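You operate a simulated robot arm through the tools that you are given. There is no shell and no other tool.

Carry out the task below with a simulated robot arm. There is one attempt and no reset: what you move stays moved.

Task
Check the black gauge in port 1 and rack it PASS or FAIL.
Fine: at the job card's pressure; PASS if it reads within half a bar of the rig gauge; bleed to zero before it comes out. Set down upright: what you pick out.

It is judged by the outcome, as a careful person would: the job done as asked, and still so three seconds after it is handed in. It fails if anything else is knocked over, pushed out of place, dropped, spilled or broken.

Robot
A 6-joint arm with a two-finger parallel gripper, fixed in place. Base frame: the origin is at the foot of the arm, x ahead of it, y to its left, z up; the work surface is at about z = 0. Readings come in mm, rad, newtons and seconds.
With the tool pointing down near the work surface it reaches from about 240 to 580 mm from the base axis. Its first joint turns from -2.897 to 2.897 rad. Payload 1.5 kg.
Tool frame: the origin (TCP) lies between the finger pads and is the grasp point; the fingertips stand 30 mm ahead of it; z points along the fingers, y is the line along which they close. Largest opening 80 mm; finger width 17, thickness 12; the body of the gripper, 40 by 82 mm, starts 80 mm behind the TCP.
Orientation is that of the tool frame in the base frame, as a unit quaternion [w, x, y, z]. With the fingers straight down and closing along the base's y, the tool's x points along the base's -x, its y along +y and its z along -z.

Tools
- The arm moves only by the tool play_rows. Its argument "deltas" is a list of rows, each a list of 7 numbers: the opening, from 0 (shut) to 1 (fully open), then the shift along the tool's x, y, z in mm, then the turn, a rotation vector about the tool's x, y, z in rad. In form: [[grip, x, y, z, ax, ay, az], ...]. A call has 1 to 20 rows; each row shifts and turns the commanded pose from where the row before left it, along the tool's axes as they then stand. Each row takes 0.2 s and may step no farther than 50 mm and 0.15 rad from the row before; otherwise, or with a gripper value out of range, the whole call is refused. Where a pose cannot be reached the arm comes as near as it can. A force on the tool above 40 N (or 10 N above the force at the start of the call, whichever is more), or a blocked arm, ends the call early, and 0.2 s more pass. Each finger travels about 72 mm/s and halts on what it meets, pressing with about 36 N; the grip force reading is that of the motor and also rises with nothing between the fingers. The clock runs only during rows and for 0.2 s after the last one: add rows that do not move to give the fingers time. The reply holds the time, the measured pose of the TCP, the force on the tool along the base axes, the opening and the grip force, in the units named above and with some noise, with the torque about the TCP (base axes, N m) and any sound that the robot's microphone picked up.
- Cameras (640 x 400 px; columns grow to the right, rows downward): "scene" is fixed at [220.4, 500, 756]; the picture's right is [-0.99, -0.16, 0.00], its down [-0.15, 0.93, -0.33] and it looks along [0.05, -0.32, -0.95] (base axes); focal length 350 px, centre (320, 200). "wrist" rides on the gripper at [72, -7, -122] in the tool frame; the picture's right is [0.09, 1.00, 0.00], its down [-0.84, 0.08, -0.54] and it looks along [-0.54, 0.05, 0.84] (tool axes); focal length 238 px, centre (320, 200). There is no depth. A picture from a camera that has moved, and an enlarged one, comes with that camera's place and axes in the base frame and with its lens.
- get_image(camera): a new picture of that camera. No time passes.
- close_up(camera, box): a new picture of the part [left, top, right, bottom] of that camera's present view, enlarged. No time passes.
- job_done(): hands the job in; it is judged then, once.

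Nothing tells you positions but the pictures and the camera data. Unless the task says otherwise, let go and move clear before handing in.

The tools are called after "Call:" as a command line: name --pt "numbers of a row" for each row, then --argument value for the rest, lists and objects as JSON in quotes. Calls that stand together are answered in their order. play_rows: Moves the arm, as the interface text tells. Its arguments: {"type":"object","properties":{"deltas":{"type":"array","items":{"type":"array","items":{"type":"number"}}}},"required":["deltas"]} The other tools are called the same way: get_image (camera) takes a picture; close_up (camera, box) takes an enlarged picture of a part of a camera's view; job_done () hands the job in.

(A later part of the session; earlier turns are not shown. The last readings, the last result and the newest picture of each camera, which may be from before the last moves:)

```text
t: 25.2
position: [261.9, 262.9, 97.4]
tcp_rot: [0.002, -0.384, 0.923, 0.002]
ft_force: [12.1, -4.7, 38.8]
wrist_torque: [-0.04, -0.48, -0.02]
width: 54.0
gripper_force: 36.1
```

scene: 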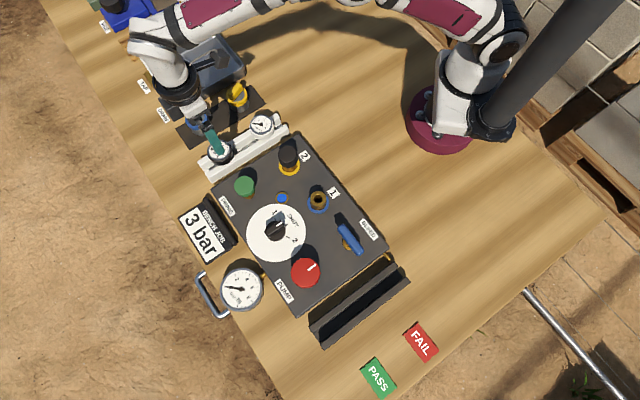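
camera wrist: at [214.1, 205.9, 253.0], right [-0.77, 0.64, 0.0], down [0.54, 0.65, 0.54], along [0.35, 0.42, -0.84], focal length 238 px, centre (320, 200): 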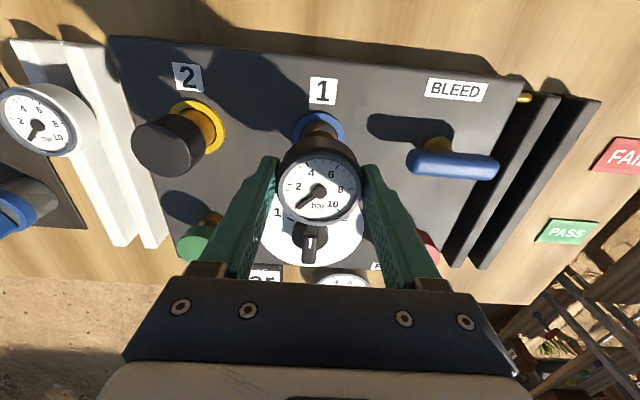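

Call:
close_up --camera "wrist" --box '[256, 100, 384, 180]'

Call:
close_up --camera "scene" --box '[270, 170, 366, 230]'

Call:
get_image --camera "wrist"

```text
5.00 times, centred on (320, 140) of wrist
camera zoom: at [214.0, 205.8, 218.9], right [-0.77, 0.64, 0.0], down [0.53, 0.65, 0.55], along [0.35, 0.42, -0.84], focal length 1192 px, centre (320, 500)
```

zoom: 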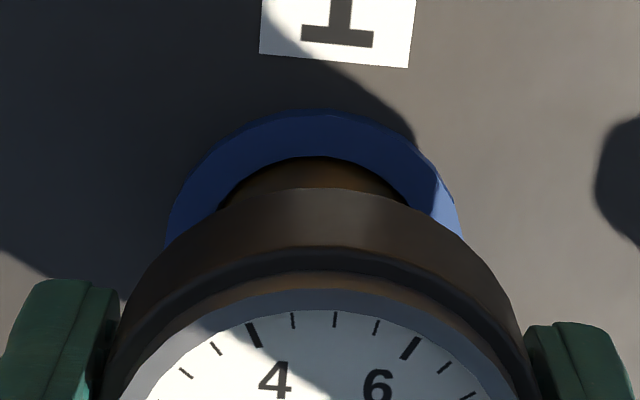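

```text
6.67 times, centred on (318, 200) of scene
camera zoom: at [220.4, 500.0, 756.0], right [-0.99, -0.16, 0.0], down [-0.15, 0.93, -0.33], along [0.05, -0.32, -0.95], focal length 2334 px, centre (333, 200)
```

zoom: 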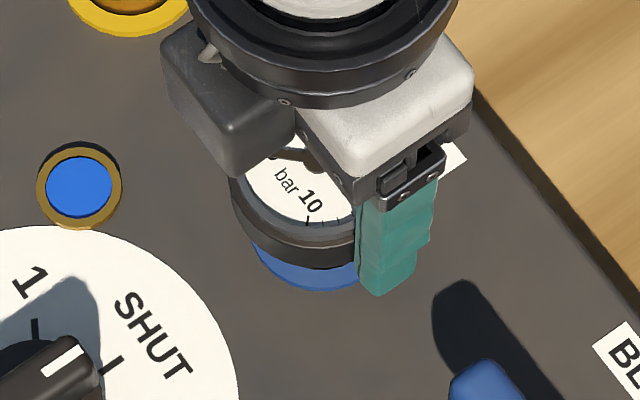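

```text
taken
camera wrist: at [214.0, 205.8, 218.9], right [-0.77, 0.64, 0.0], down [0.53, 0.65, 0.55], along [0.35, 0.42, -0.84], focal length 238 px, centre (320, 200)
```

wrist: 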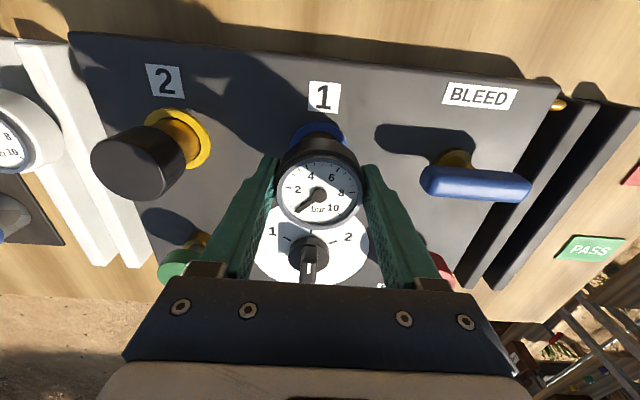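

The gauge has bottomed out in the port: the force rose to about 38 N and the head slipped slightly in the fingers. I'll ease up a touch, release it and back off to check that it's seated.

Call:
play_rows --pt "0.3 0 0 -1 0 0 0" --pt "0.75 0 0 0 0 0 0" --pt "1 0 0 0 0 0 0" --pt "1 0 0 0 0 0 0"

Call:
get_image --camera "wrist"

```text
t: 26.2
position: [260.6, 261.8, 96.8]
tcp_rot: [-0.001, -0.383, 0.924, 0.001]
ft_force: [-0.3, -0.2, -0.1]
wrist_torque: [-0.01, 0.0, 0.01]
width: 80.1
gripper_force: 0.0
```

```text
taken
camera wrist: at [213.5, 205.6, 219.6], right [-0.77, 0.64, 0.0], down [0.54, 0.65, 0.54], along [0.35, 0.42, -0.84], focal length 238 px, centre (320, 200)
```

wrist: 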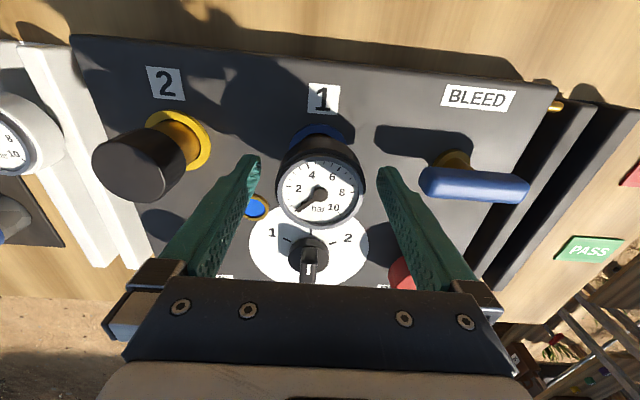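

Call:
play_rows --pt "1 0 0 -20 0 0 0" --pt "1 0 0 -40 0 0 0" --pt "1 0 0 -40 0 0 0" --pt "1 45 0 0 0 0 0" --pt "1 0 0 0 0 0 0"

Call:
get_image --camera "wrist"

Call:
close_up --camera "scene" --box '[256, 150, 384, 230]'

```text
t: 27.4
position: [229.5, 229.7, 197.6]
tcp_rot: [0.001, -0.382, 0.924, 0.001]
ft_force: [-0.7, 0.1, 0.0]
wrist_torque: [0.01, 0.03, 0.04]
width: 79.8
gripper_force: 0.1
```

```text
taken
camera wrist: at [183.5, 173.5, 319.5], right [-0.77, 0.64, 0.0], down [0.54, 0.65, 0.54], along [0.35, 0.42, -0.84], focal length 238 px, centre (320, 200)
```

wrist: 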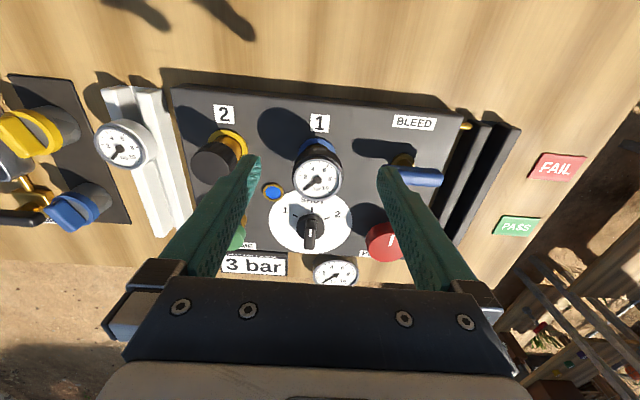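

```text
5.00 times, centred on (320, 190) of scene
camera zoom: at [220.4, 500.0, 756.0], right [-0.99, -0.16, 0.0], down [-0.15, 0.93, -0.33], along [0.05, -0.32, -0.95], focal length 1751 px, centre (320, 250)
```

zoom: 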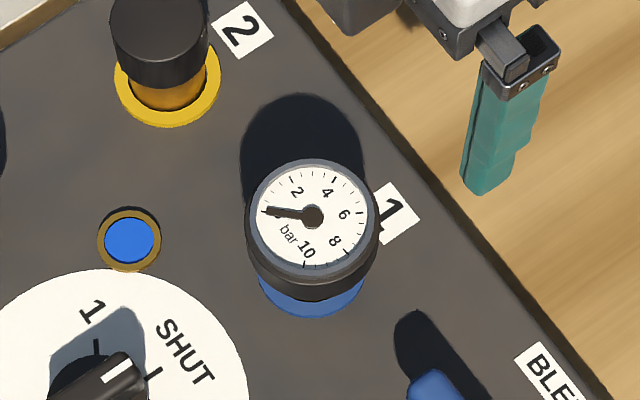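

The gauge now stands upright and seated in port 1. Next is the bleed lever at about (184,338.5), which lies in line with the outlet and so is presumably open. I'll turn the gripper so the fingers can straddle it and move above it.

Call:
play_rows --pt "1 0 0 0 0 0 -0.1428" --pt "1 0 0 0 0 0 -0.1428" --pt "1 0 0 0 0 0 -0.1428" --pt "1 0 0 0 0 0 -0.1428" --pt "1 0 0 0 0 0 -0.1428" --pt "1 0 0 0 0 0 -0.1428" --pt "1 0 0 0 0 0 -0.1428" --pt "1 0 0 0 0 0 -0.1428" --pt "1 0 0 0 0 0 -0.1428" --pt "1 0 0 0 0 0 -0.1428" --pt "1 0 0 0 0 0 -0.1428" --pt "1 -36.4 -15 0 0 0 0" --pt "1 -36.4 -15 0 0 0 0" --pt "1 -36.4 -15 0 0 0 0" --pt "1 0 0 0 0 0 0" --pt "1 0 0 0 0 0 0"

Call:
get_image --camera "wrist"

Call:
get_image --camera "scene"

```text
t: 30.8
position: [181.3, 339.2, 198.2]
tcp_rot: [-0.001, 0.924, -0.382, 0.0]
ft_force: [-0.2, -0.6, -0.2]
wrist_torque: [0.02, 0.02, -0.02]
width: 79.8
gripper_force: 0.1
```

```text
taken
camera wrist: at [237.6, 292.5, 321.4], right [-0.64, -0.77, 0.0], down [-0.65, 0.54, 0.54], along [-0.42, 0.35, -0.84], focal length 238 px, centre (320, 200)
```

wrist: 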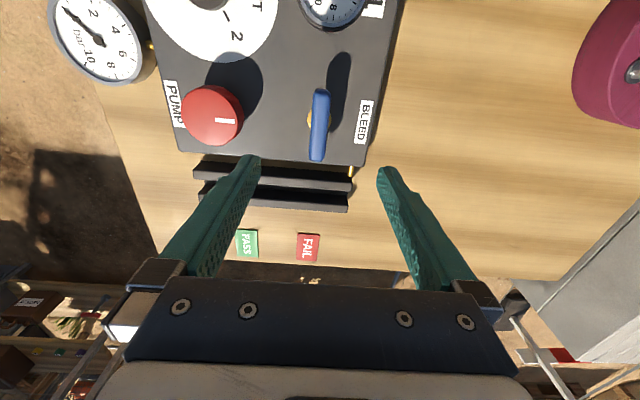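

```text
taken
```

scene: 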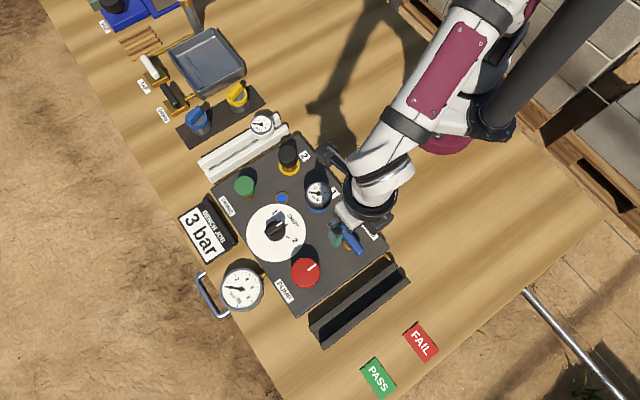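

Call:
close_up --camera "wrist" --box '[272, 80, 400, 160]'

Call:
close_up --camera "wrist" --box '[190, 120, 390, 245]'

```text
5.00 times, centred on (336, 120) of wrist
camera zoom: at [237.6, 292.5, 321.4], right [-0.64, -0.77, 0.0], down [-0.65, 0.54, 0.54], along [-0.42, 0.35, -0.84], focal length 1192 px, centre (240, 600)
```

zoom: 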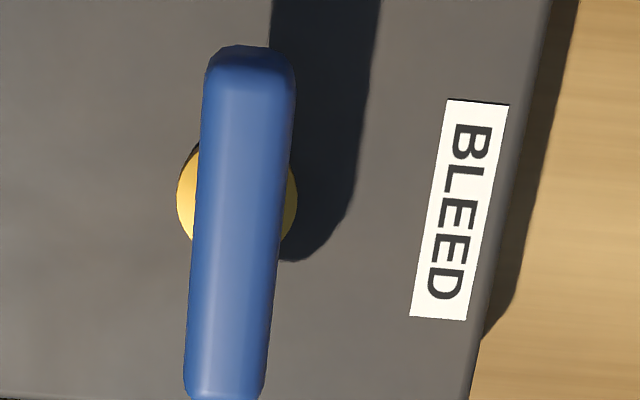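

```text
3.20 times, centred on (290, 182) of wrist
camera zoom: at [237.6, 292.5, 321.4], right [-0.64, -0.77, 0.0], down [-0.65, 0.54, 0.54], along [-0.42, 0.35, -0.84], focal length 763 px, centre (416, 256)
```

zoom: 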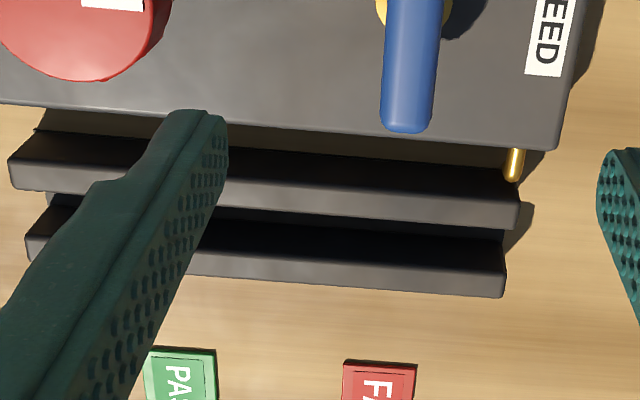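

The lever is right under the gripper and parallel to it. I'll lower until the fingers straddle it, staying above the panel surface.

Call:
play_rows --pt "0.7 1.0 0 40 0 0 0" --pt "0.6 0 0 40 0 0 0" --pt "0.6 0 0 20 0 0 0" --pt "0.6 0 0 15 0 0 0" --pt "0.6 0 0 0 0 0 0"

Call:
get_image --camera "wrist"

Call:
close_up --camera "scene" --box '[290, 190, 418, 270]'

```text
t: 32.0
position: [183.7, 339.0, 82.9]
tcp_rot: [-0.002, 0.924, -0.383, 0.0]
ft_force: [0.6, -0.6, -0.6]
wrist_torque: [0.01, 0.01, 0.0]
width: 48.2
gripper_force: 0.0
```

```text
taken
camera wrist: at [238.3, 292.7, 205.2], right [-0.64, -0.77, 0.0], down [-0.65, 0.54, 0.54], along [-0.42, 0.35, -0.84], focal length 238 px, centre (320, 200)
```

wrist: 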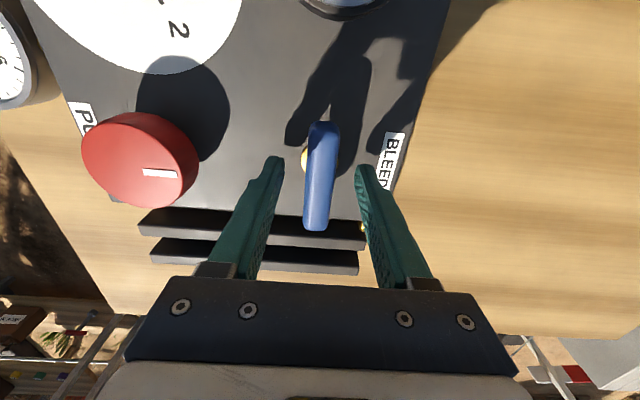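

```text
5.00 times, centred on (354, 230) of scene
camera zoom: at [220.4, 500.0, 756.0], right [-0.99, -0.16, 0.0], down [-0.15, 0.93, -0.33], along [0.05, -0.32, -0.95], focal length 1751 px, centre (150, 50)
```

zoom: 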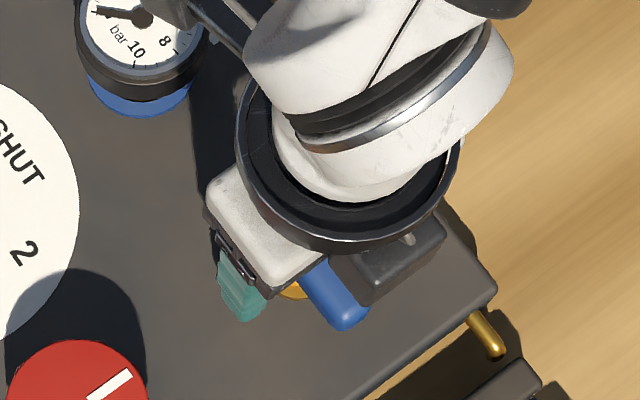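

Call:
play_rows --pt "0.6 0 0 8 0 0 0" --pt "0.2 0 0 0 0 0 0" --pt "0.1 0 0 0 0 0 0" --pt "0.1 0 0 0 0 0 0"

Call:
close_up --camera "wrist" --box '[256, 100, 384, 180]'

```text
t: 33.0
position: [183.2, 339.9, 75.4]
tcp_rot: [-0.002, 0.924, -0.383, -0.001]
ft_force: [12.2, 13.8, -11.3]
wrist_torque: [-0.16, 0.61, 0.03]
width: 17.6
gripper_force: 32.7
```

```text
5.00 times, centred on (320, 140) of wrist
camera zoom: at [238.4, 292.8, 198.1], right [-0.64, -0.77, 0.0], down [-0.65, 0.53, 0.54], along [-0.42, 0.35, -0.84], focal length 1192 px, centre (320, 500)
```

zoom: 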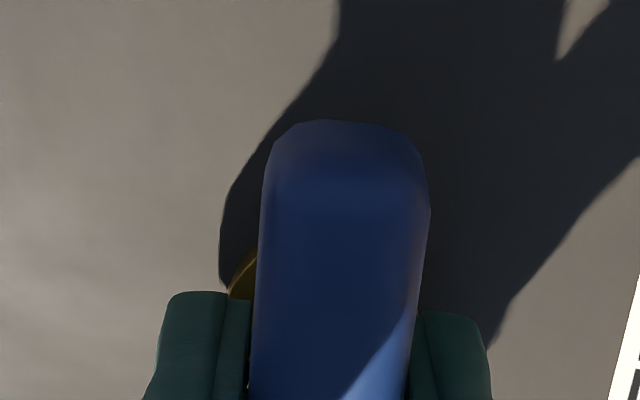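

Call:
play_rows --pt "0.1 0 -0.7 0 0 0 0" --pt "0.1 0 0 0 0 0 0.1" --pt "0.1 0 0 0 0 0 0.1" --pt "0.1 0 0 0 0 0 0"

Call:
get_image --camera "wrist"

```text
t: 34.0
position: [185.7, 339.4, 74.7]
tcp_rot: [-0.001, 0.881, -0.474, -0.001]
ft_force: [-6.3, 11.1, 20.4]
wrist_torque: [-0.35, -0.18, 0.81]
width: 21.3
gripper_force: 34.6
```

```text
taken
camera wrist: at [229.1, 281.8, 197.6], right [-0.78, -0.63, 0.0], down [-0.53, 0.65, 0.54], along [-0.34, 0.43, -0.84], focal length 238 px, centre (320, 200)
```

wrist: 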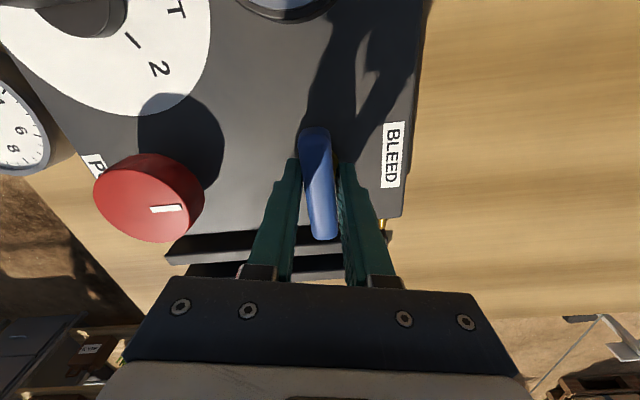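

The lever did not follow (torque rose to 0.8 N·m), so that direction is a stop. I'll rotate back and gently try the other way.

Call:
play_rows --pt "0.1 0 0 0 0 0 -0.1" --pt "0.1 0 0 0 0 0 -0.1" --pt "0.1 0 0 0 0 0 -0.1" --pt "0.1 0 0 0 0 0 -0.1" --pt "0.1 0 0 0 0 0 0"

Call:
get_image --camera "wrist"

```text
t: 35.2
position: [184.7, 338.6, 74.3]
tcp_rot: [-0.002, 0.958, -0.287, 0.001]
ft_force: [36.8, 4.9, -7.8]
wrist_torque: [-0.51, 0.28, -0.07]
width: 18.3
gripper_force: 32.3
```

```text
taken
camera wrist: at [247.3, 304.3, 197.3], right [-0.47, -0.88, 0.0], down [-0.74, 0.39, 0.54], along [-0.48, 0.26, -0.84], focal length 238 px, centre (320, 200)
```

wrist: 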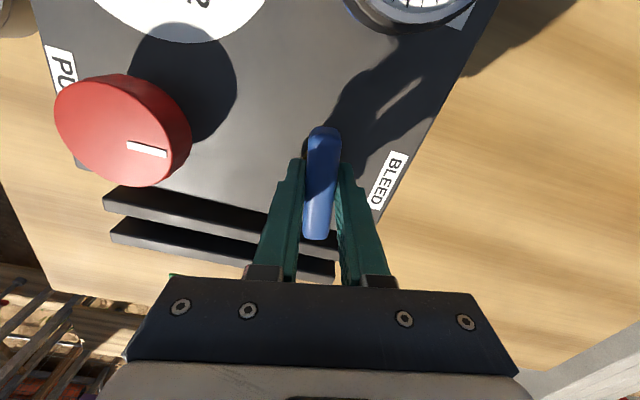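

The lever follows in this direction. There is some sideways load, so I'll re-centre slightly before continuing the turn.

Call:
play_rows --pt "0.1 1.0 -0.8 0 0 0 0" --pt "0.1 0 0 0 0 0 0"

```text
t: 35.8
position: [183.9, 338.8, 75.0]
tcp_rot: [-0.001, 0.958, -0.288, 0.0]
ft_force: [9.7, 8.0, 5.1]
wrist_torque: [-0.62, -0.73, -0.01]
width: 18.0
gripper_force: 32.6
```

Call:
play_rows --pt "0.1 0 0 0 0 0 -0.1" --pt "0.1 0 0 0 0 0 -0.1" --pt "0.1 0 0 0 0 0 -0.1" --pt "0.1 0 0 0 0 0 0"

```text
t: 36.8
position: [185.4, 338.7, 74.5]
tcp_rot: [-0.001, 0.99, -0.141, 0.0]
ft_force: [-20.7, 30.2, 3.5]
wrist_torque: [-0.44, 0.23, 0.02]
width: 18.2
gripper_force: 32.9
```

Call:
play_rows --pt "0.1 -0.8 -0.9 0 0 0 0" --pt "0.1 0 0 0 0 0 0"

Call:
play_rows --pt "0.1 0 0 0 0 0 -0.1" --pt "0.1 0 0 0 0 0 -0.1" --pt "0.1 0 0 0 0 0 0"

```text
t: 37.4
position: [185.7, 339.2, 72.6]
tcp_rot: [0.0, 0.99, -0.142, 0.0]
ft_force: [-5.1, -0.3, 28.6]
wrist_torque: [-0.29, 0.12, -0.01]
width: 18.2
gripper_force: 32.9
```

```text
t: 38.2
position: [184.2, 338.8, 73.5]
tcp_rot: [-0.001, 0.999, -0.041, 0.0]
ft_force: [16.8, 12.7, -6.8]
wrist_torque: [-0.32, 0.66, -0.03]
width: 17.8
gripper_force: 32.3
```

Call:
play_rows --pt "0.1 0.5 -0.5 0 0 0 -0.1" --pt "0.1 0 0 0 0 0 -0.1" --pt "0.1 0 0 0 0 0 0"

Call:
play_rows --pt "0.1 0 0 0 0 0 -0.1" --pt "0.1 0 0 0 0 0 -0.1" --pt "0.1 0 0 0 0 0 0"

Call:
get_image --camera "wrist"

```text
t: 39.0
position: [185.6, 339.8, 73.3]
tcp_rot: [0.0, 0.998, 0.057, -0.001]
ft_force: [2.5, -9.6, 14.8]
wrist_torque: [0.05, 0.02, 0.06]
width: 18.0
gripper_force: 32.3
```

```text
t: 40.0
position: [185.5, 340.4, 72.9]
tcp_rot: [0.0, 0.988, 0.157, 0.0]
ft_force: [-1.1, -4.2, 2.7]
wrist_torque: [0.12, -0.69, 0.03]
width: 18.0
gripper_force: 32.7
stopped in row 3: the force on the tool passed its limit at 41 N (the readings are from after the stop); the commanded pose is now the measured one
```

```text
taken
camera wrist: at [251.2, 368.3, 196.1], right [0.4, -0.92, 0.0], down [-0.77, -0.33, 0.54], along [-0.5, -0.22, -0.84], focal length 238 px, centre (320, 200)
```

wrist: 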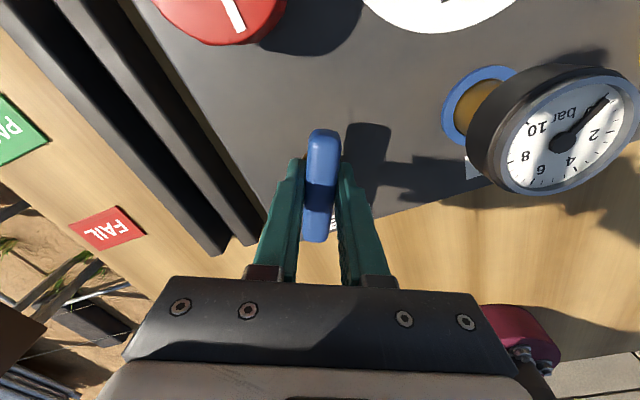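

The lever has turned about 63°. I'll continue the last 27° in small steps.

Call:
play_rows --pt "0.1 0 0 0 0 0 -0.08" --pt "0.1 0 0 0 0 0 -0.08" --pt "0.1 0 0 0 0 0 0"

Call:
play_rows --pt "0.1 0 0 0 0 0 -0.08" --pt "0.1 0 0 0 0 0 -0.08" --pt "0.1 0 0 0 0 0 0"

```text
t: 40.8
position: [184.9, 340.6, 73.5]
tcp_rot: [0.0, 0.972, 0.236, 0.001]
ft_force: [12.1, 0.3, 3.4]
wrist_torque: [-0.26, 0.81, 0.01]
width: 17.9
gripper_force: 32.6
```

```text
t: 41.6
position: [184.6, 340.8, 72.7]
tcp_rot: [0.0, 0.95, 0.313, 0.0]
ft_force: [5.1, 5.5, 7.2]
wrist_torque: [-0.18, 0.36, 0.05]
width: 17.9
gripper_force: 32.3
```

Call:
play_rows --pt "0.1 0 0 0 0 0 -0.07" --pt "0.1 0 0 0 0 0 -0.07" --pt "0.1 0 0 0 0 0 0"

Call:
play_rows --pt "0.1 0 0 0 0 0 -0.05" --pt "0.1 0 0 0 0 0 0"

Call:
get_image --camera "wrist"

Call:
get_image --camera "scene"

```text
t: 42.4
position: [186.1, 339.8, 73.3]
tcp_rot: [0.0, 0.926, 0.377, 0.004]
ft_force: [9.9, 12.2, 11.7]
wrist_torque: [0.17, 0.45, 0.07]
width: 17.7
gripper_force: 32.6
```

```text
t: 43.0
position: [175.0, 339.8, 67.8]
tcp_rot: [0.005, 0.918, 0.398, 0.004]
ft_force: [21.5, -15.1, 2.9]
wrist_torque: [0.01, 0.33, -0.16]
width: 32.0
gripper_force: 13.2
out of reach, approached as far as the arm can: row 1
```

```text
taken
camera wrist: at [217.4, 397.5, 191.3], right [0.79, -0.61, 0.01], down [-0.52, -0.66, 0.54], along [-0.32, -0.43, -0.84], focal length 238 px, centre (320, 200)
```

wrist: 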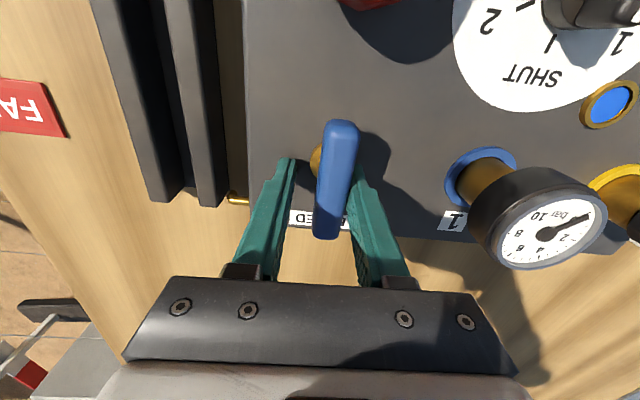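

```text
taken
```

scene: 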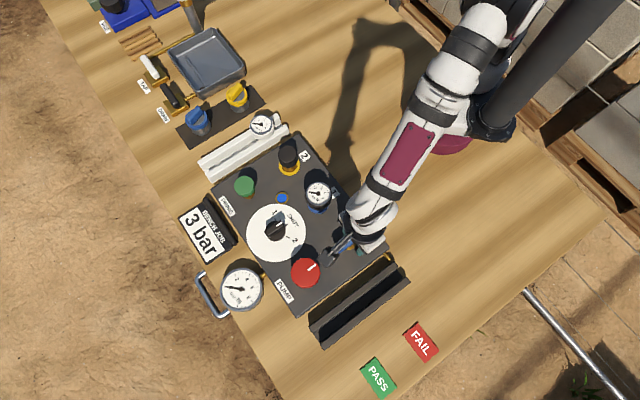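

I reached the wrist limit, and the lever is close to perpendicular now. I'll release, lift clear and inspect.

Call:
play_rows --pt "0.6 0 0 0 0 0 0" --pt "0.6 0 0 0 0 0 0"

Call:
play_rows --pt "0.6 0 0 -20 0 0 0" --pt "0.6 0 0 -30 0 0 0" --pt "0.6 0 0 -40 0 0 0" --pt "0.6 0 0 0 0 0 0"

Call:
get_image --camera "wrist"

```text
t: 43.6
position: [176.0, 340.9, 68.6]
tcp_rot: [0.003, 0.917, 0.398, 0.006]
ft_force: [0.4, -0.1, -0.3]
wrist_torque: [0.03, 0.01, 0.01]
width: 48.1
gripper_force: 0.1
```

```text
t: 44.6
position: [143.7, 347.0, 150.6]
tcp_rot: [0.003, 0.917, 0.398, 0.005]
ft_force: [0.1, 0.3, -0.1]
wrist_torque: [0.02, 0.02, 0.0]
width: 47.9
gripper_force: 0.1
out of reach, approached as far as the arm can: row 1, 2, 3
```

```text
taken
camera wrist: at [186.2, 403.7, 273.7], right [0.79, -0.61, 0.01], down [-0.52, -0.66, 0.54], along [-0.32, -0.43, -0.84], focal length 238 px, centre (320, 200)
```

wrist: 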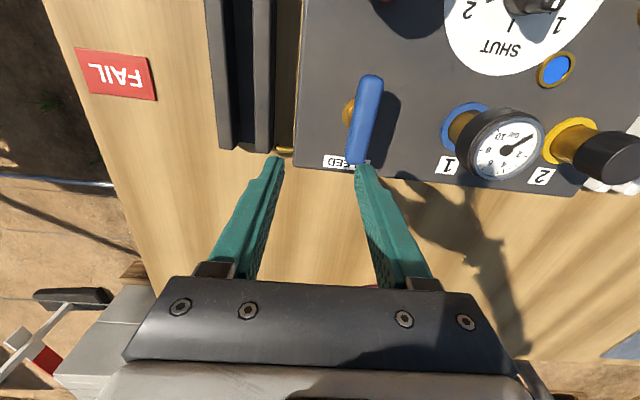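

Call:
play_rows --pt "0.6 0 0 0 0 0 0.14" --pt "0.6 0 0 0 0 0 0.14" --pt "0.6 0 0 0 0 0 0.14" --pt "0.6 0 0 0 0 0 0.14" --pt "0.6 0 0 -5 0 0 0.14" --pt "0.6 0 0 -5 0 0 0.14" --pt "0.6 0 0 -5 0 0 0.14" --pt "0.6 0 0 -5 0 0 0.14" --pt "0.6 0 0 -5 0 0 0.14" --pt "0.6 0 0 -5 0 0 0.14" --pt "0.6 0 0 -5 0 0 0.14" --pt "0.6 0 0 -5 0 0 0.14" --pt "0.6 0 0 -5 0 0 0.14" --pt "0.6 0 0 -5 0 0 0.14" --pt "0.6 0 0 0 0 0 0.14" --pt "0.6 0 0 0 0 0 0.14" --pt "0.6 0 0 0 0 0 0.14" --pt "0.6 0 0 0 0 0 0.14" --pt "0.6 0 0 0 0 0 0.14" --pt "0.6 0 0 0 0 0 0"

Call:
get_image --camera "wrist"

Call:
get_image --camera "scene"

```text
t: 48.8
position: [143.5, 345.9, 197.2]
tcp_rot: [0.001, -0.608, 0.794, 0.001]
ft_force: [0.1, 0.5, 0.7]
wrist_torque: [-0.01, 0.03, -0.01]
width: 48.2
gripper_force: 0.0
```

```text
taken
camera wrist: at [130.7, 274.2, 318.8], right [-0.99, 0.17, 0.0], down [0.14, 0.83, 0.54], along [0.09, 0.53, -0.84], focal length 238 px, centre (320, 200)
```

wrist: 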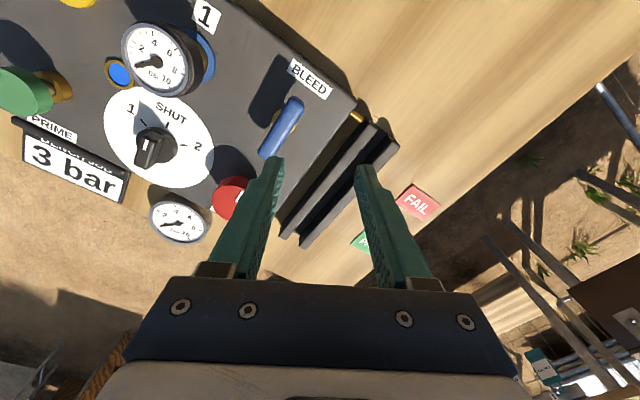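

```text
taken
```

scene: 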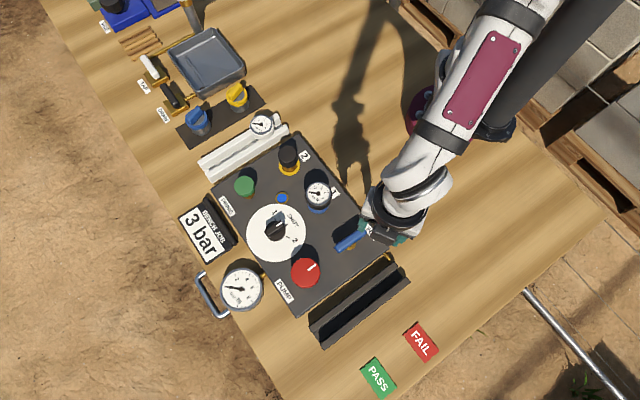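

The bleed lever now sits crosswise, about 90° from where it was. Next is the selector at about (338,342): its mark points at SHUT and "1" is about 60° counter-clockwise. I'll move above it.

Call:
play_rows --pt "0.6 0 0 0 0 0 0.1303" --pt "0.6 0 0 0 0 0 0.1303" --pt "0.6 0 0 0 0 0 0.1303" --pt "0.6 0 0 0 0 0 0.1303" --pt "0.6 -27 -28 0 0 0 0" --pt "0.6 -27 -28 0 0 0 0" --pt "0.6 -27 -28 0 0 0 0" --pt "0.6 -27 -28 0 0 0 0" --pt "0.6 -27 -28 0 0 0 0" --pt "0.8 0 0 0 0 0 0" --pt "0.8 0 0 0 0 0 0"

Call:
get_image --camera "wrist"

Call:
close_up --camera "wrist" --box '[256, 80, 384, 160]'

Call:
close_up --camera "scene" --box '[300, 180, 428, 260]'

```text
t: 51.2
position: [344.2, 344.1, 192.9]
tcp_rot: [0.0, -0.383, 0.924, -0.001]
ft_force: [-0.5, 0.7, -0.9]
wrist_torque: [-0.03, -0.04, -0.01]
width: 64.0
gripper_force: 0.1
```

```text
taken
camera wrist: at [296.7, 287.7, 316.2], right [-0.77, 0.64, 0.0], down [0.54, 0.65, 0.54], along [0.35, 0.42, -0.84], focal length 238 px, centre (320, 200)
```

wrist: 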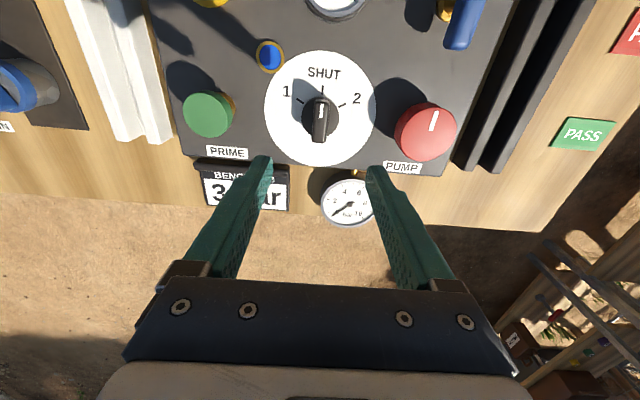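

```text
5.00 times, centred on (320, 120) of wrist
camera zoom: at [296.7, 287.7, 316.2], right [-0.77, 0.64, 0.0], down [0.54, 0.65, 0.54], along [0.35, 0.42, -0.84], focal length 1192 px, centre (320, 600)
```

zoom: 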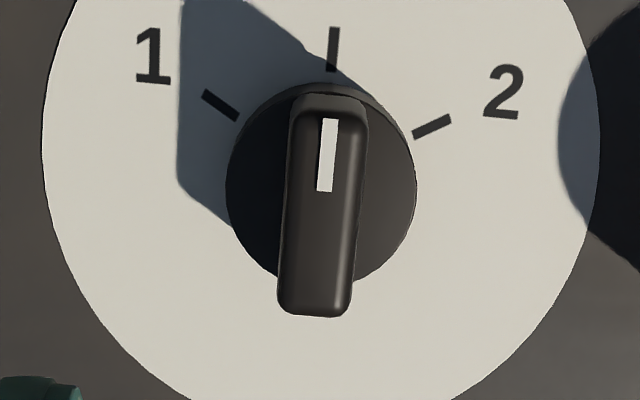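

```text
5.00 times, centred on (364, 220) of scene
camera zoom: at [220.4, 500.0, 756.0], right [-0.99, -0.16, 0.0], down [-0.15, 0.93, -0.33], along [0.05, -0.32, -0.95], focal length 1751 px, centre (100, 100)
```

zoom: 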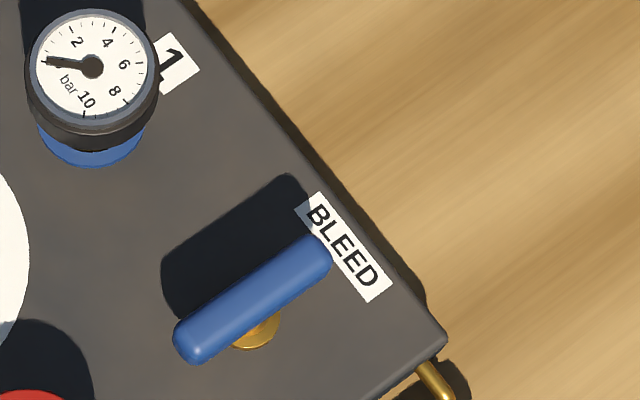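

The handle is centred at about (338,339), with its top near z≈63 and pointing at SHUT. I'll shift 7 mm and lower the open fingers around it.

Call:
play_rows --pt "0.7 7 0 0 0 0 0" --pt "0.7 0 0 40 0 0 0" --pt "0.7 0 0 40 0 0 0" --pt "0.7 0 0 20 0 0 0" --pt "0.7 0 0 0 0 0 0"

Call:
get_image --camera "wrist"

```text
t: 52.4
position: [336.0, 337.3, 93.3]
tcp_rot: [-0.001, -0.383, 0.924, 0.0]
ft_force: [0.6, -0.3, -1.4]
wrist_torque: [-0.01, 0.02, -0.01]
width: 55.8
gripper_force: 0.0
```

```text
taken
camera wrist: at [288.9, 281.2, 216.4], right [-0.77, 0.64, 0.0], down [0.54, 0.65, 0.54], along [0.35, 0.42, -0.84], focal length 238 px, centre (320, 200)
```

wrist: 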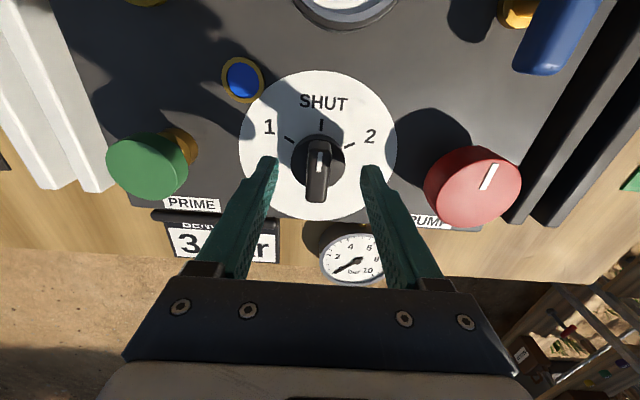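

Call:
play_rows --pt "0.7 0.5 -1.2 8 0 0 0" --pt "0.7 0 0 8 0 0 0" --pt "0.25 0 0 0 0 0 0" --pt "0.1 0 0 0 0 0 0" --pt "0.1 0 0 0 0 0 0"

Call:
close_up --camera "wrist" --box '[240, 90, 400, 190]'

```text
t: 53.6
position: [335.3, 336.9, 78.2]
tcp_rot: [0.0, -0.383, 0.924, 0.0]
ft_force: [6.9, -7.7, 1.3]
wrist_torque: [-0.07, -0.1, -0.08]
width: 17.5
gripper_force: 5.0
```

```text
4.00 times, centred on (320, 140) of wrist
camera zoom: at [288.5, 280.2, 202.0], right [-0.77, 0.64, 0.0], down [0.54, 0.65, 0.54], along [0.35, 0.42, -0.84], focal length 953 px, centre (320, 440)
```

zoom: 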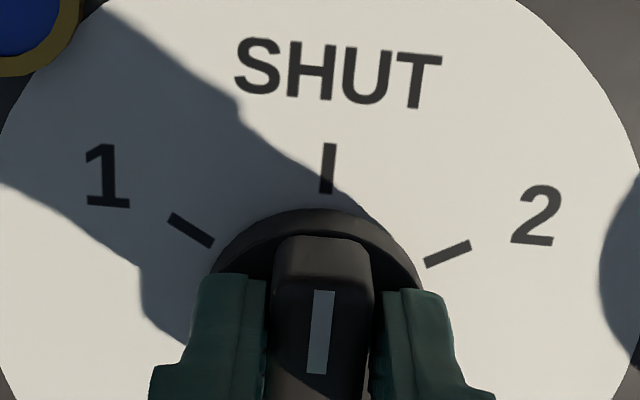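

Call:
play_rows --pt "0.1 0 0 0 0 0 0" --pt "0.1 0 0 0 0 0 -0.1" --pt "0.1 0 0 0 0 0 -0.1" --pt "0.1 0 0 0 0 0 0"

Call:
close_up --camera "wrist" --box '[240, 90, 400, 190]'

```text
t: 54.6
position: [334.4, 336.5, 79.8]
tcp_rot: [0.0, -0.474, 0.881, 0.0]
ft_force: [13.4, -7.2, -8.2]
wrist_torque: [-0.1, -0.16, -0.03]
width: 21.5
gripper_force: 7.1
```

```text
4.00 times, centred on (320, 140) of wrist
camera zoom: at [299.6, 272.7, 203.2], right [-0.88, 0.47, 0.0], down [0.4, 0.74, 0.54], along [0.26, 0.48, -0.84], focal length 953 px, centre (320, 440)
```

zoom: 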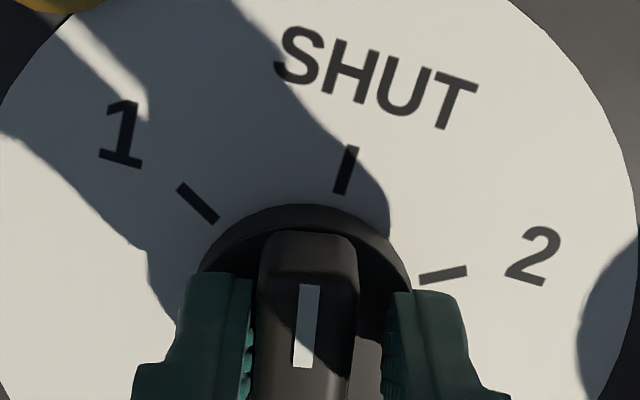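

The handle is following. I'll close firmly and keep turning towards "1".

Call:
play_rows --pt "0.0 0 0 0 0 0 0" --pt "0.0 0 0 0 0 0 -0.1" --pt "0.0 0 0 0 0 0 -0.1" --pt "0.0 0 0 0 0 0 -0.1" --pt "0.0 0 0 0 0 0 0"

Call:
close_up --camera "wrist" --box '[240, 90, 400, 190]'

```text
t: 55.1
position: [337.3, 336.1, 80.0]
tcp_rot: [0.002, -0.494, 0.87, -0.002]
ft_force: [5.2, -1.1, 0.0]
wrist_torque: [0.06, 0.64, 0.0]
width: 15.7
gripper_force: 31.1
stopped in row 2: the force on the tool passed its limit at 44 N (the readings are from after the stop); the commanded pose is now the measured one
```

```text
4.00 times, centred on (320, 140) of wrist
camera zoom: at [304.3, 269.7, 203.3], right [-0.9, 0.43, 0.0], down [0.36, 0.76, 0.54], along [0.24, 0.49, -0.84], focal length 953 px, centre (320, 440)
```

zoom: 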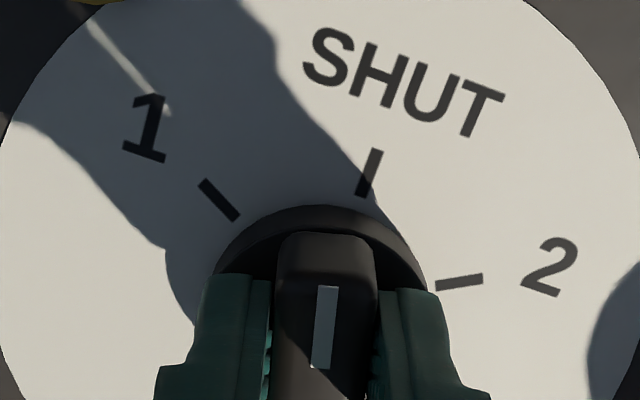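

Call:
play_rows --pt "0.0 0 0 0 0 0 -0.1" --pt "0.0 0 0 0 0 0 -0.1" --pt "0.0 0 0 0 0 0 0"

Call:
play_rows --pt "0.0 0 0 0 0 0 -0.1" --pt "0.0 0 0 0 0 0 -0.1" --pt "0.0 0 0 0 0 0 0"

Call:
close_up --camera "wrist" --box '[240, 90, 400, 190]'

```text
t: 55.9
position: [338.6, 334.4, 80.6]
tcp_rot: [0.002, -0.578, 0.816, -0.004]
ft_force: [32.8, -3.5, -16.2]
wrist_torque: [-0.04, 0.15, -0.21]
width: 15.7
gripper_force: 31.4
```

```text
t: 56.3
position: [337.6, 334.9, 81.3]
tcp_rot: [0.003, -0.608, 0.794, -0.003]
ft_force: [4.5, 3.0, -4.5]
wrist_torque: [-0.18, 0.65, -0.03]
width: 15.9
gripper_force: 31.6
stopped in row 1: the force on the tool passed its limit at 50 N (the readings are from after the stop); the commanded pose is now the measured one
```

```text
4.00 times, centred on (320, 140) of wrist
camera zoom: at [323.9, 263.0, 203.3], right [-0.99, 0.17, -0.01], down [0.14, 0.83, 0.54], along [0.1, 0.53, -0.84], focal length 953 px, centre (320, 440)
```

zoom: 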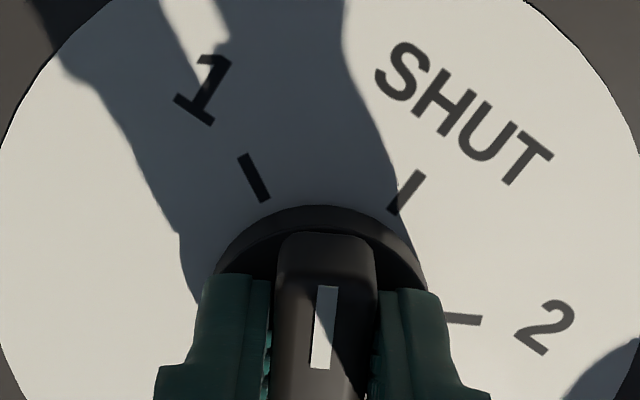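

Call:
play_rows --pt "0.0 0 -0.4 0 0 0 -0.1" --pt "0.0 0 -0.4 0 0 0 -0.1" --pt "0.0 0 0 0 0 0 0"

```text
t: 57.1
position: [338.8, 334.8, 79.6]
tcp_rot: [0.005, -0.686, 0.728, -0.003]
ft_force: [22.2, 10.2, -19.7]
wrist_torque: [0.17, 0.23, -0.11]
width: 15.9
gripper_force: 31.7
```

Call:
play_rows --pt "0.0 0 -0.8 0 0 0 -0.1" --pt "0.0 0 -0.6 0 0 0 -0.1" --pt "0.0 0 0 0 0 0 0"

Call:
close_up --camera "wrist" --box '[240, 90, 400, 190]'

```text
t: 57.9
position: [339.7, 333.3, 81.9]
tcp_rot: [-0.004, 0.754, -0.657, 0.003]
ft_force: [16.4, 22.3, -19.8]
wrist_torque: [0.08, 0.27, -0.1]
width: 15.9
gripper_force: 31.4
```

```text
4.00 times, centred on (320, 140) of wrist
camera zoom: at [354.8, 263.0, 204.3], right [-0.97, -0.23, -0.01], down [-0.2, 0.82, 0.54], along [-0.12, 0.53, -0.84], focal length 953 px, centre (320, 440)
```

zoom: 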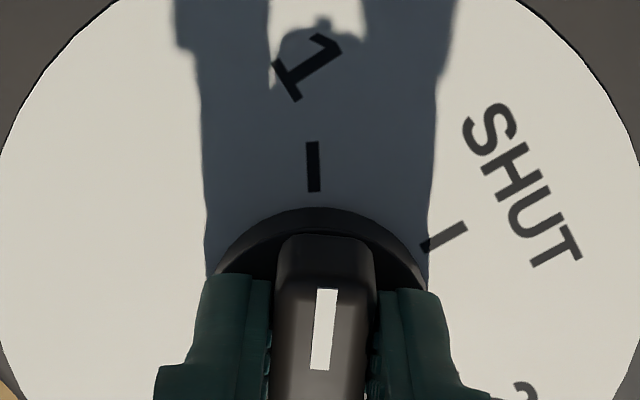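

The mark is about 6° short of "1". One more small turn will do it.

Call:
play_rows --pt "0.0 0.4 -0.8 0 0 0 -0.06" --pt "0.0 0 -0.4 0 0 0 -0.06" --pt "0.0 0 0 0 0 0 0"

Call:
close_up --camera "wrist" --box '[240, 90, 400, 190]'

```text
t: 58.7
position: [340.0, 334.0, 81.9]
tcp_rot: [-0.003, 0.792, -0.61, 0.004]
ft_force: [12.9, 7.4, -5.2]
wrist_torque: [0.29, 0.45, -0.1]
width: 15.9
gripper_force: 31.0
```

```text
4.00 times, centred on (320, 140) of wrist
camera zoom: at [363.7, 265.7, 204.5], right [-0.94, -0.34, -0.01], down [-0.29, 0.79, 0.54], along [-0.18, 0.51, -0.84], focal length 953 px, centre (320, 440)
```

zoom: 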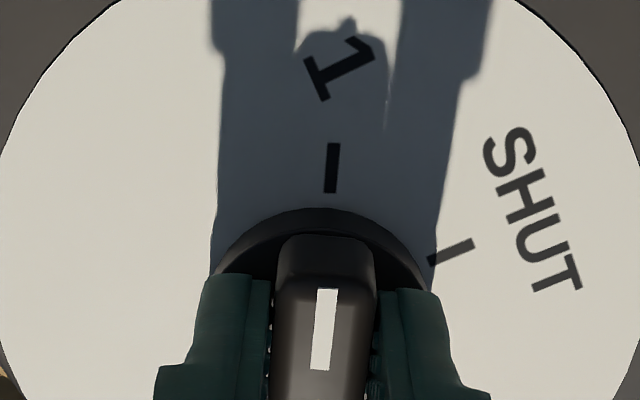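

The pointer is now on "1". I'll release and lift straight up.

Call:
play_rows --pt "0.5 0 0 0 0 0 0" --pt "0.6 0 0 0 0 0 0" --pt "0.6 0 0 -20 0 0 0" --pt "0.6 0 0 -40 0 0 0" --pt "0.6 0 0 -40 0 0 0" --pt "0.6 0 0 0 0 0 0"

Call:
get_image --camera "wrist"

Call:
close_up --camera "wrist" --box '[256, 70, 384, 150]'

```text
t: 60.1
position: [338.4, 333.7, 180.5]
tcp_rot: [-0.003, 0.792, -0.61, 0.003]
ft_force: [-0.8, -1.5, -1.1]
wrist_torque: [0.02, -0.01, 0.01]
width: 48.0
gripper_force: 0.1
```

```text
taken
camera wrist: at [361.7, 264.8, 304.4], right [-0.94, -0.34, -0.01], down [-0.29, 0.79, 0.54], along [-0.18, 0.51, -0.84], focal length 238 px, centre (320, 200)
```

wrist: 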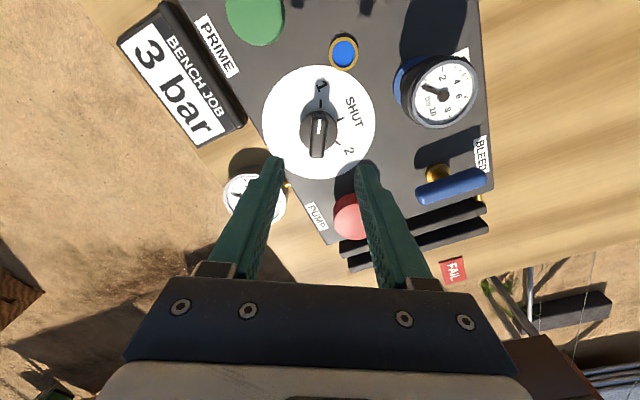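

```text
5.00 times, centred on (320, 110) of wrist
camera zoom: at [361.7, 264.8, 304.4], right [-0.94, -0.34, -0.01], down [-0.29, 0.79, 0.54], along [-0.18, 0.51, -0.84], focal length 1192 px, centre (320, 650)
```

zoom: 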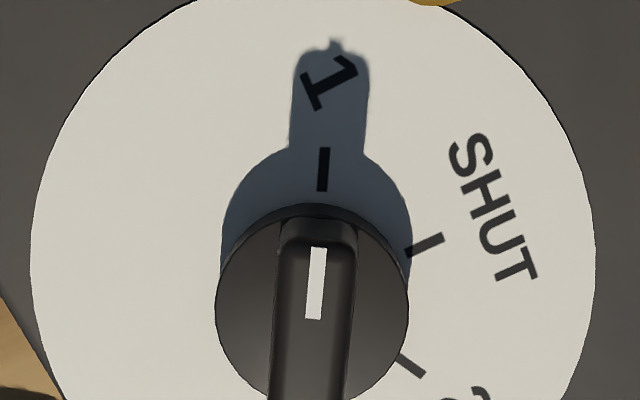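

The selector is on 1. Now I'll look closely at the pump knob at about (261,417) and find its height and centre.

Call:
play_rows --pt "0.9 0 0 0 0 0 0.13" --pt "0.9 0 0 0 0 0 0.13" --pt "0.9 0 0 0 0 0 0.13" --pt "0.9 0 0 0 0 0 0.13" --pt "0.9 0 0 0 0 0 0.13" --pt "0.9 0 0 0 0 0 0.13" --pt "0.9 0 0 0 0 0 0.13" --pt "0.9 0 0 0 0 0 0.13" --pt "0.9 0 35 -10 0 0 0" --pt "0.9 0 35 -10 0 0 0" --pt "0.9 0 35 0 0 0 0" --pt "0.9 0 0 0 0 0 0"

Call:
get_image --camera "wrist"

Call:
get_image --camera "scene"

```text
t: 62.7
position: [264.9, 410.2, 198.5]
tcp_rot: [0.004, -0.384, 0.923, -0.003]
ft_force: [-0.5, 0.1, 0.4]
wrist_torque: [0.0, -0.02, 0.0]
width: 72.0
gripper_force: 0.1
```

```text
taken
camera wrist: at [216.4, 354.3, 320.9], right [-0.77, 0.64, -0.01], down [0.53, 0.65, 0.55], along [0.35, 0.42, -0.84], focal length 238 px, centre (320, 200)
```

wrist: 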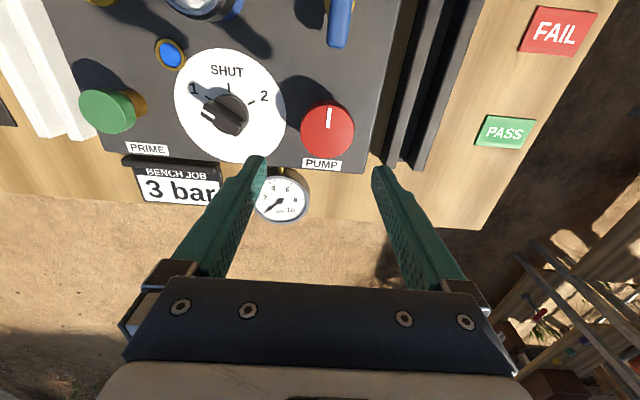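

```text
taken
```

scene: 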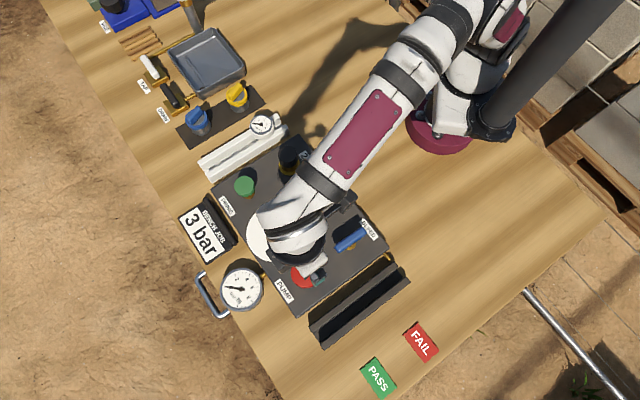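

Call:
close_up --camera "wrist" --box '[256, 80, 384, 160]'

Call:
close_up --camera "scene" --box '[250, 240, 346, 300]'

```text
5.00 times, centred on (320, 120) of wrist
camera zoom: at [216.4, 354.3, 320.9], right [-0.77, 0.64, -0.01], down [0.53, 0.65, 0.55], along [0.35, 0.42, -0.84], focal length 1192 px, centre (320, 600)
```

zoom: 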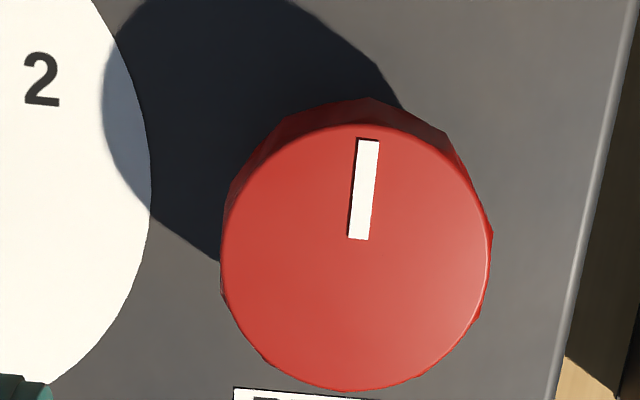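

```text
6.67 times, centred on (298, 270) of scene
camera zoom: at [220.4, 500.0, 756.0], right [-0.99, -0.16, 0.0], down [-0.15, 0.93, -0.33], along [0.05, -0.32, -0.95], focal length 2334 px, centre (467, -267)
```

zoom: 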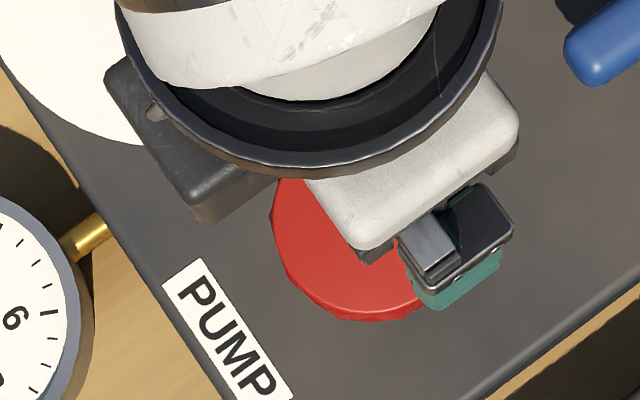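

The pump is a fluted rotary knob, about 58 mm across, centred near (260.5,418) with its top at z≈64. I'll centre over it and lower with the fingers wide open.

Call:
play_rows --pt "1 -4.2 8 0 0 0 0" --pt "1 0 0 40 0 0 0" --pt "1 0 0 40 0 0 0" --pt "1 0 0 15 0 0 0" --pt "1 0 0 0 0 0 0"

Call:
get_image --camera "wrist"

```text
t: 63.9
position: [263.0, 416.7, 104.3]
tcp_rot: [0.005, -0.384, 0.924, -0.001]
ft_force: [0.6, -0.4, 0.0]
wrist_torque: [0.01, -0.04, 0.0]
width: 80.0
gripper_force: 0.0
```

```text
taken
camera wrist: at [215.8, 360.5, 226.3], right [-0.77, 0.64, -0.01], down [0.53, 0.65, 0.55], along [0.35, 0.42, -0.84], focal length 238 px, centre (320, 200)
```

wrist: 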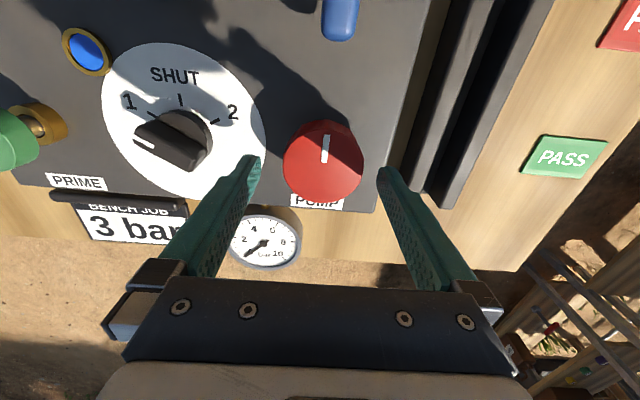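

Call:
play_rows --pt "1 0 1.8 10 0 0 0" --pt "1 0 0 12 0 0 0" --pt "1 0 0 8 0 0 0" --pt "1 0 0 0 0 0 0"

Call:
get_image --camera "wrist"

```text
t: 64.9
position: [262.2, 419.0, 73.2]
tcp_rot: [0.004, -0.385, 0.923, -0.002]
ft_force: [-0.3, -0.4, 0.1]
wrist_torque: [0.0, 0.0, 0.02]
width: 79.9
gripper_force: 0.2
```

```text
taken
camera wrist: at [214.9, 362.3, 196.3], right [-0.77, 0.64, -0.01], down [0.53, 0.65, 0.55], along [0.35, 0.42, -0.84], focal length 238 px, centre (320, 200)
```

wrist: 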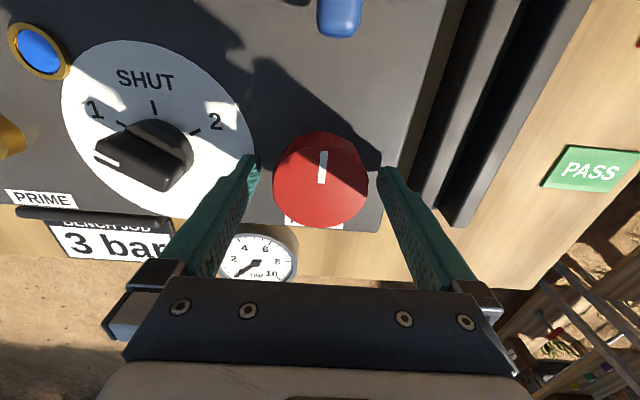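

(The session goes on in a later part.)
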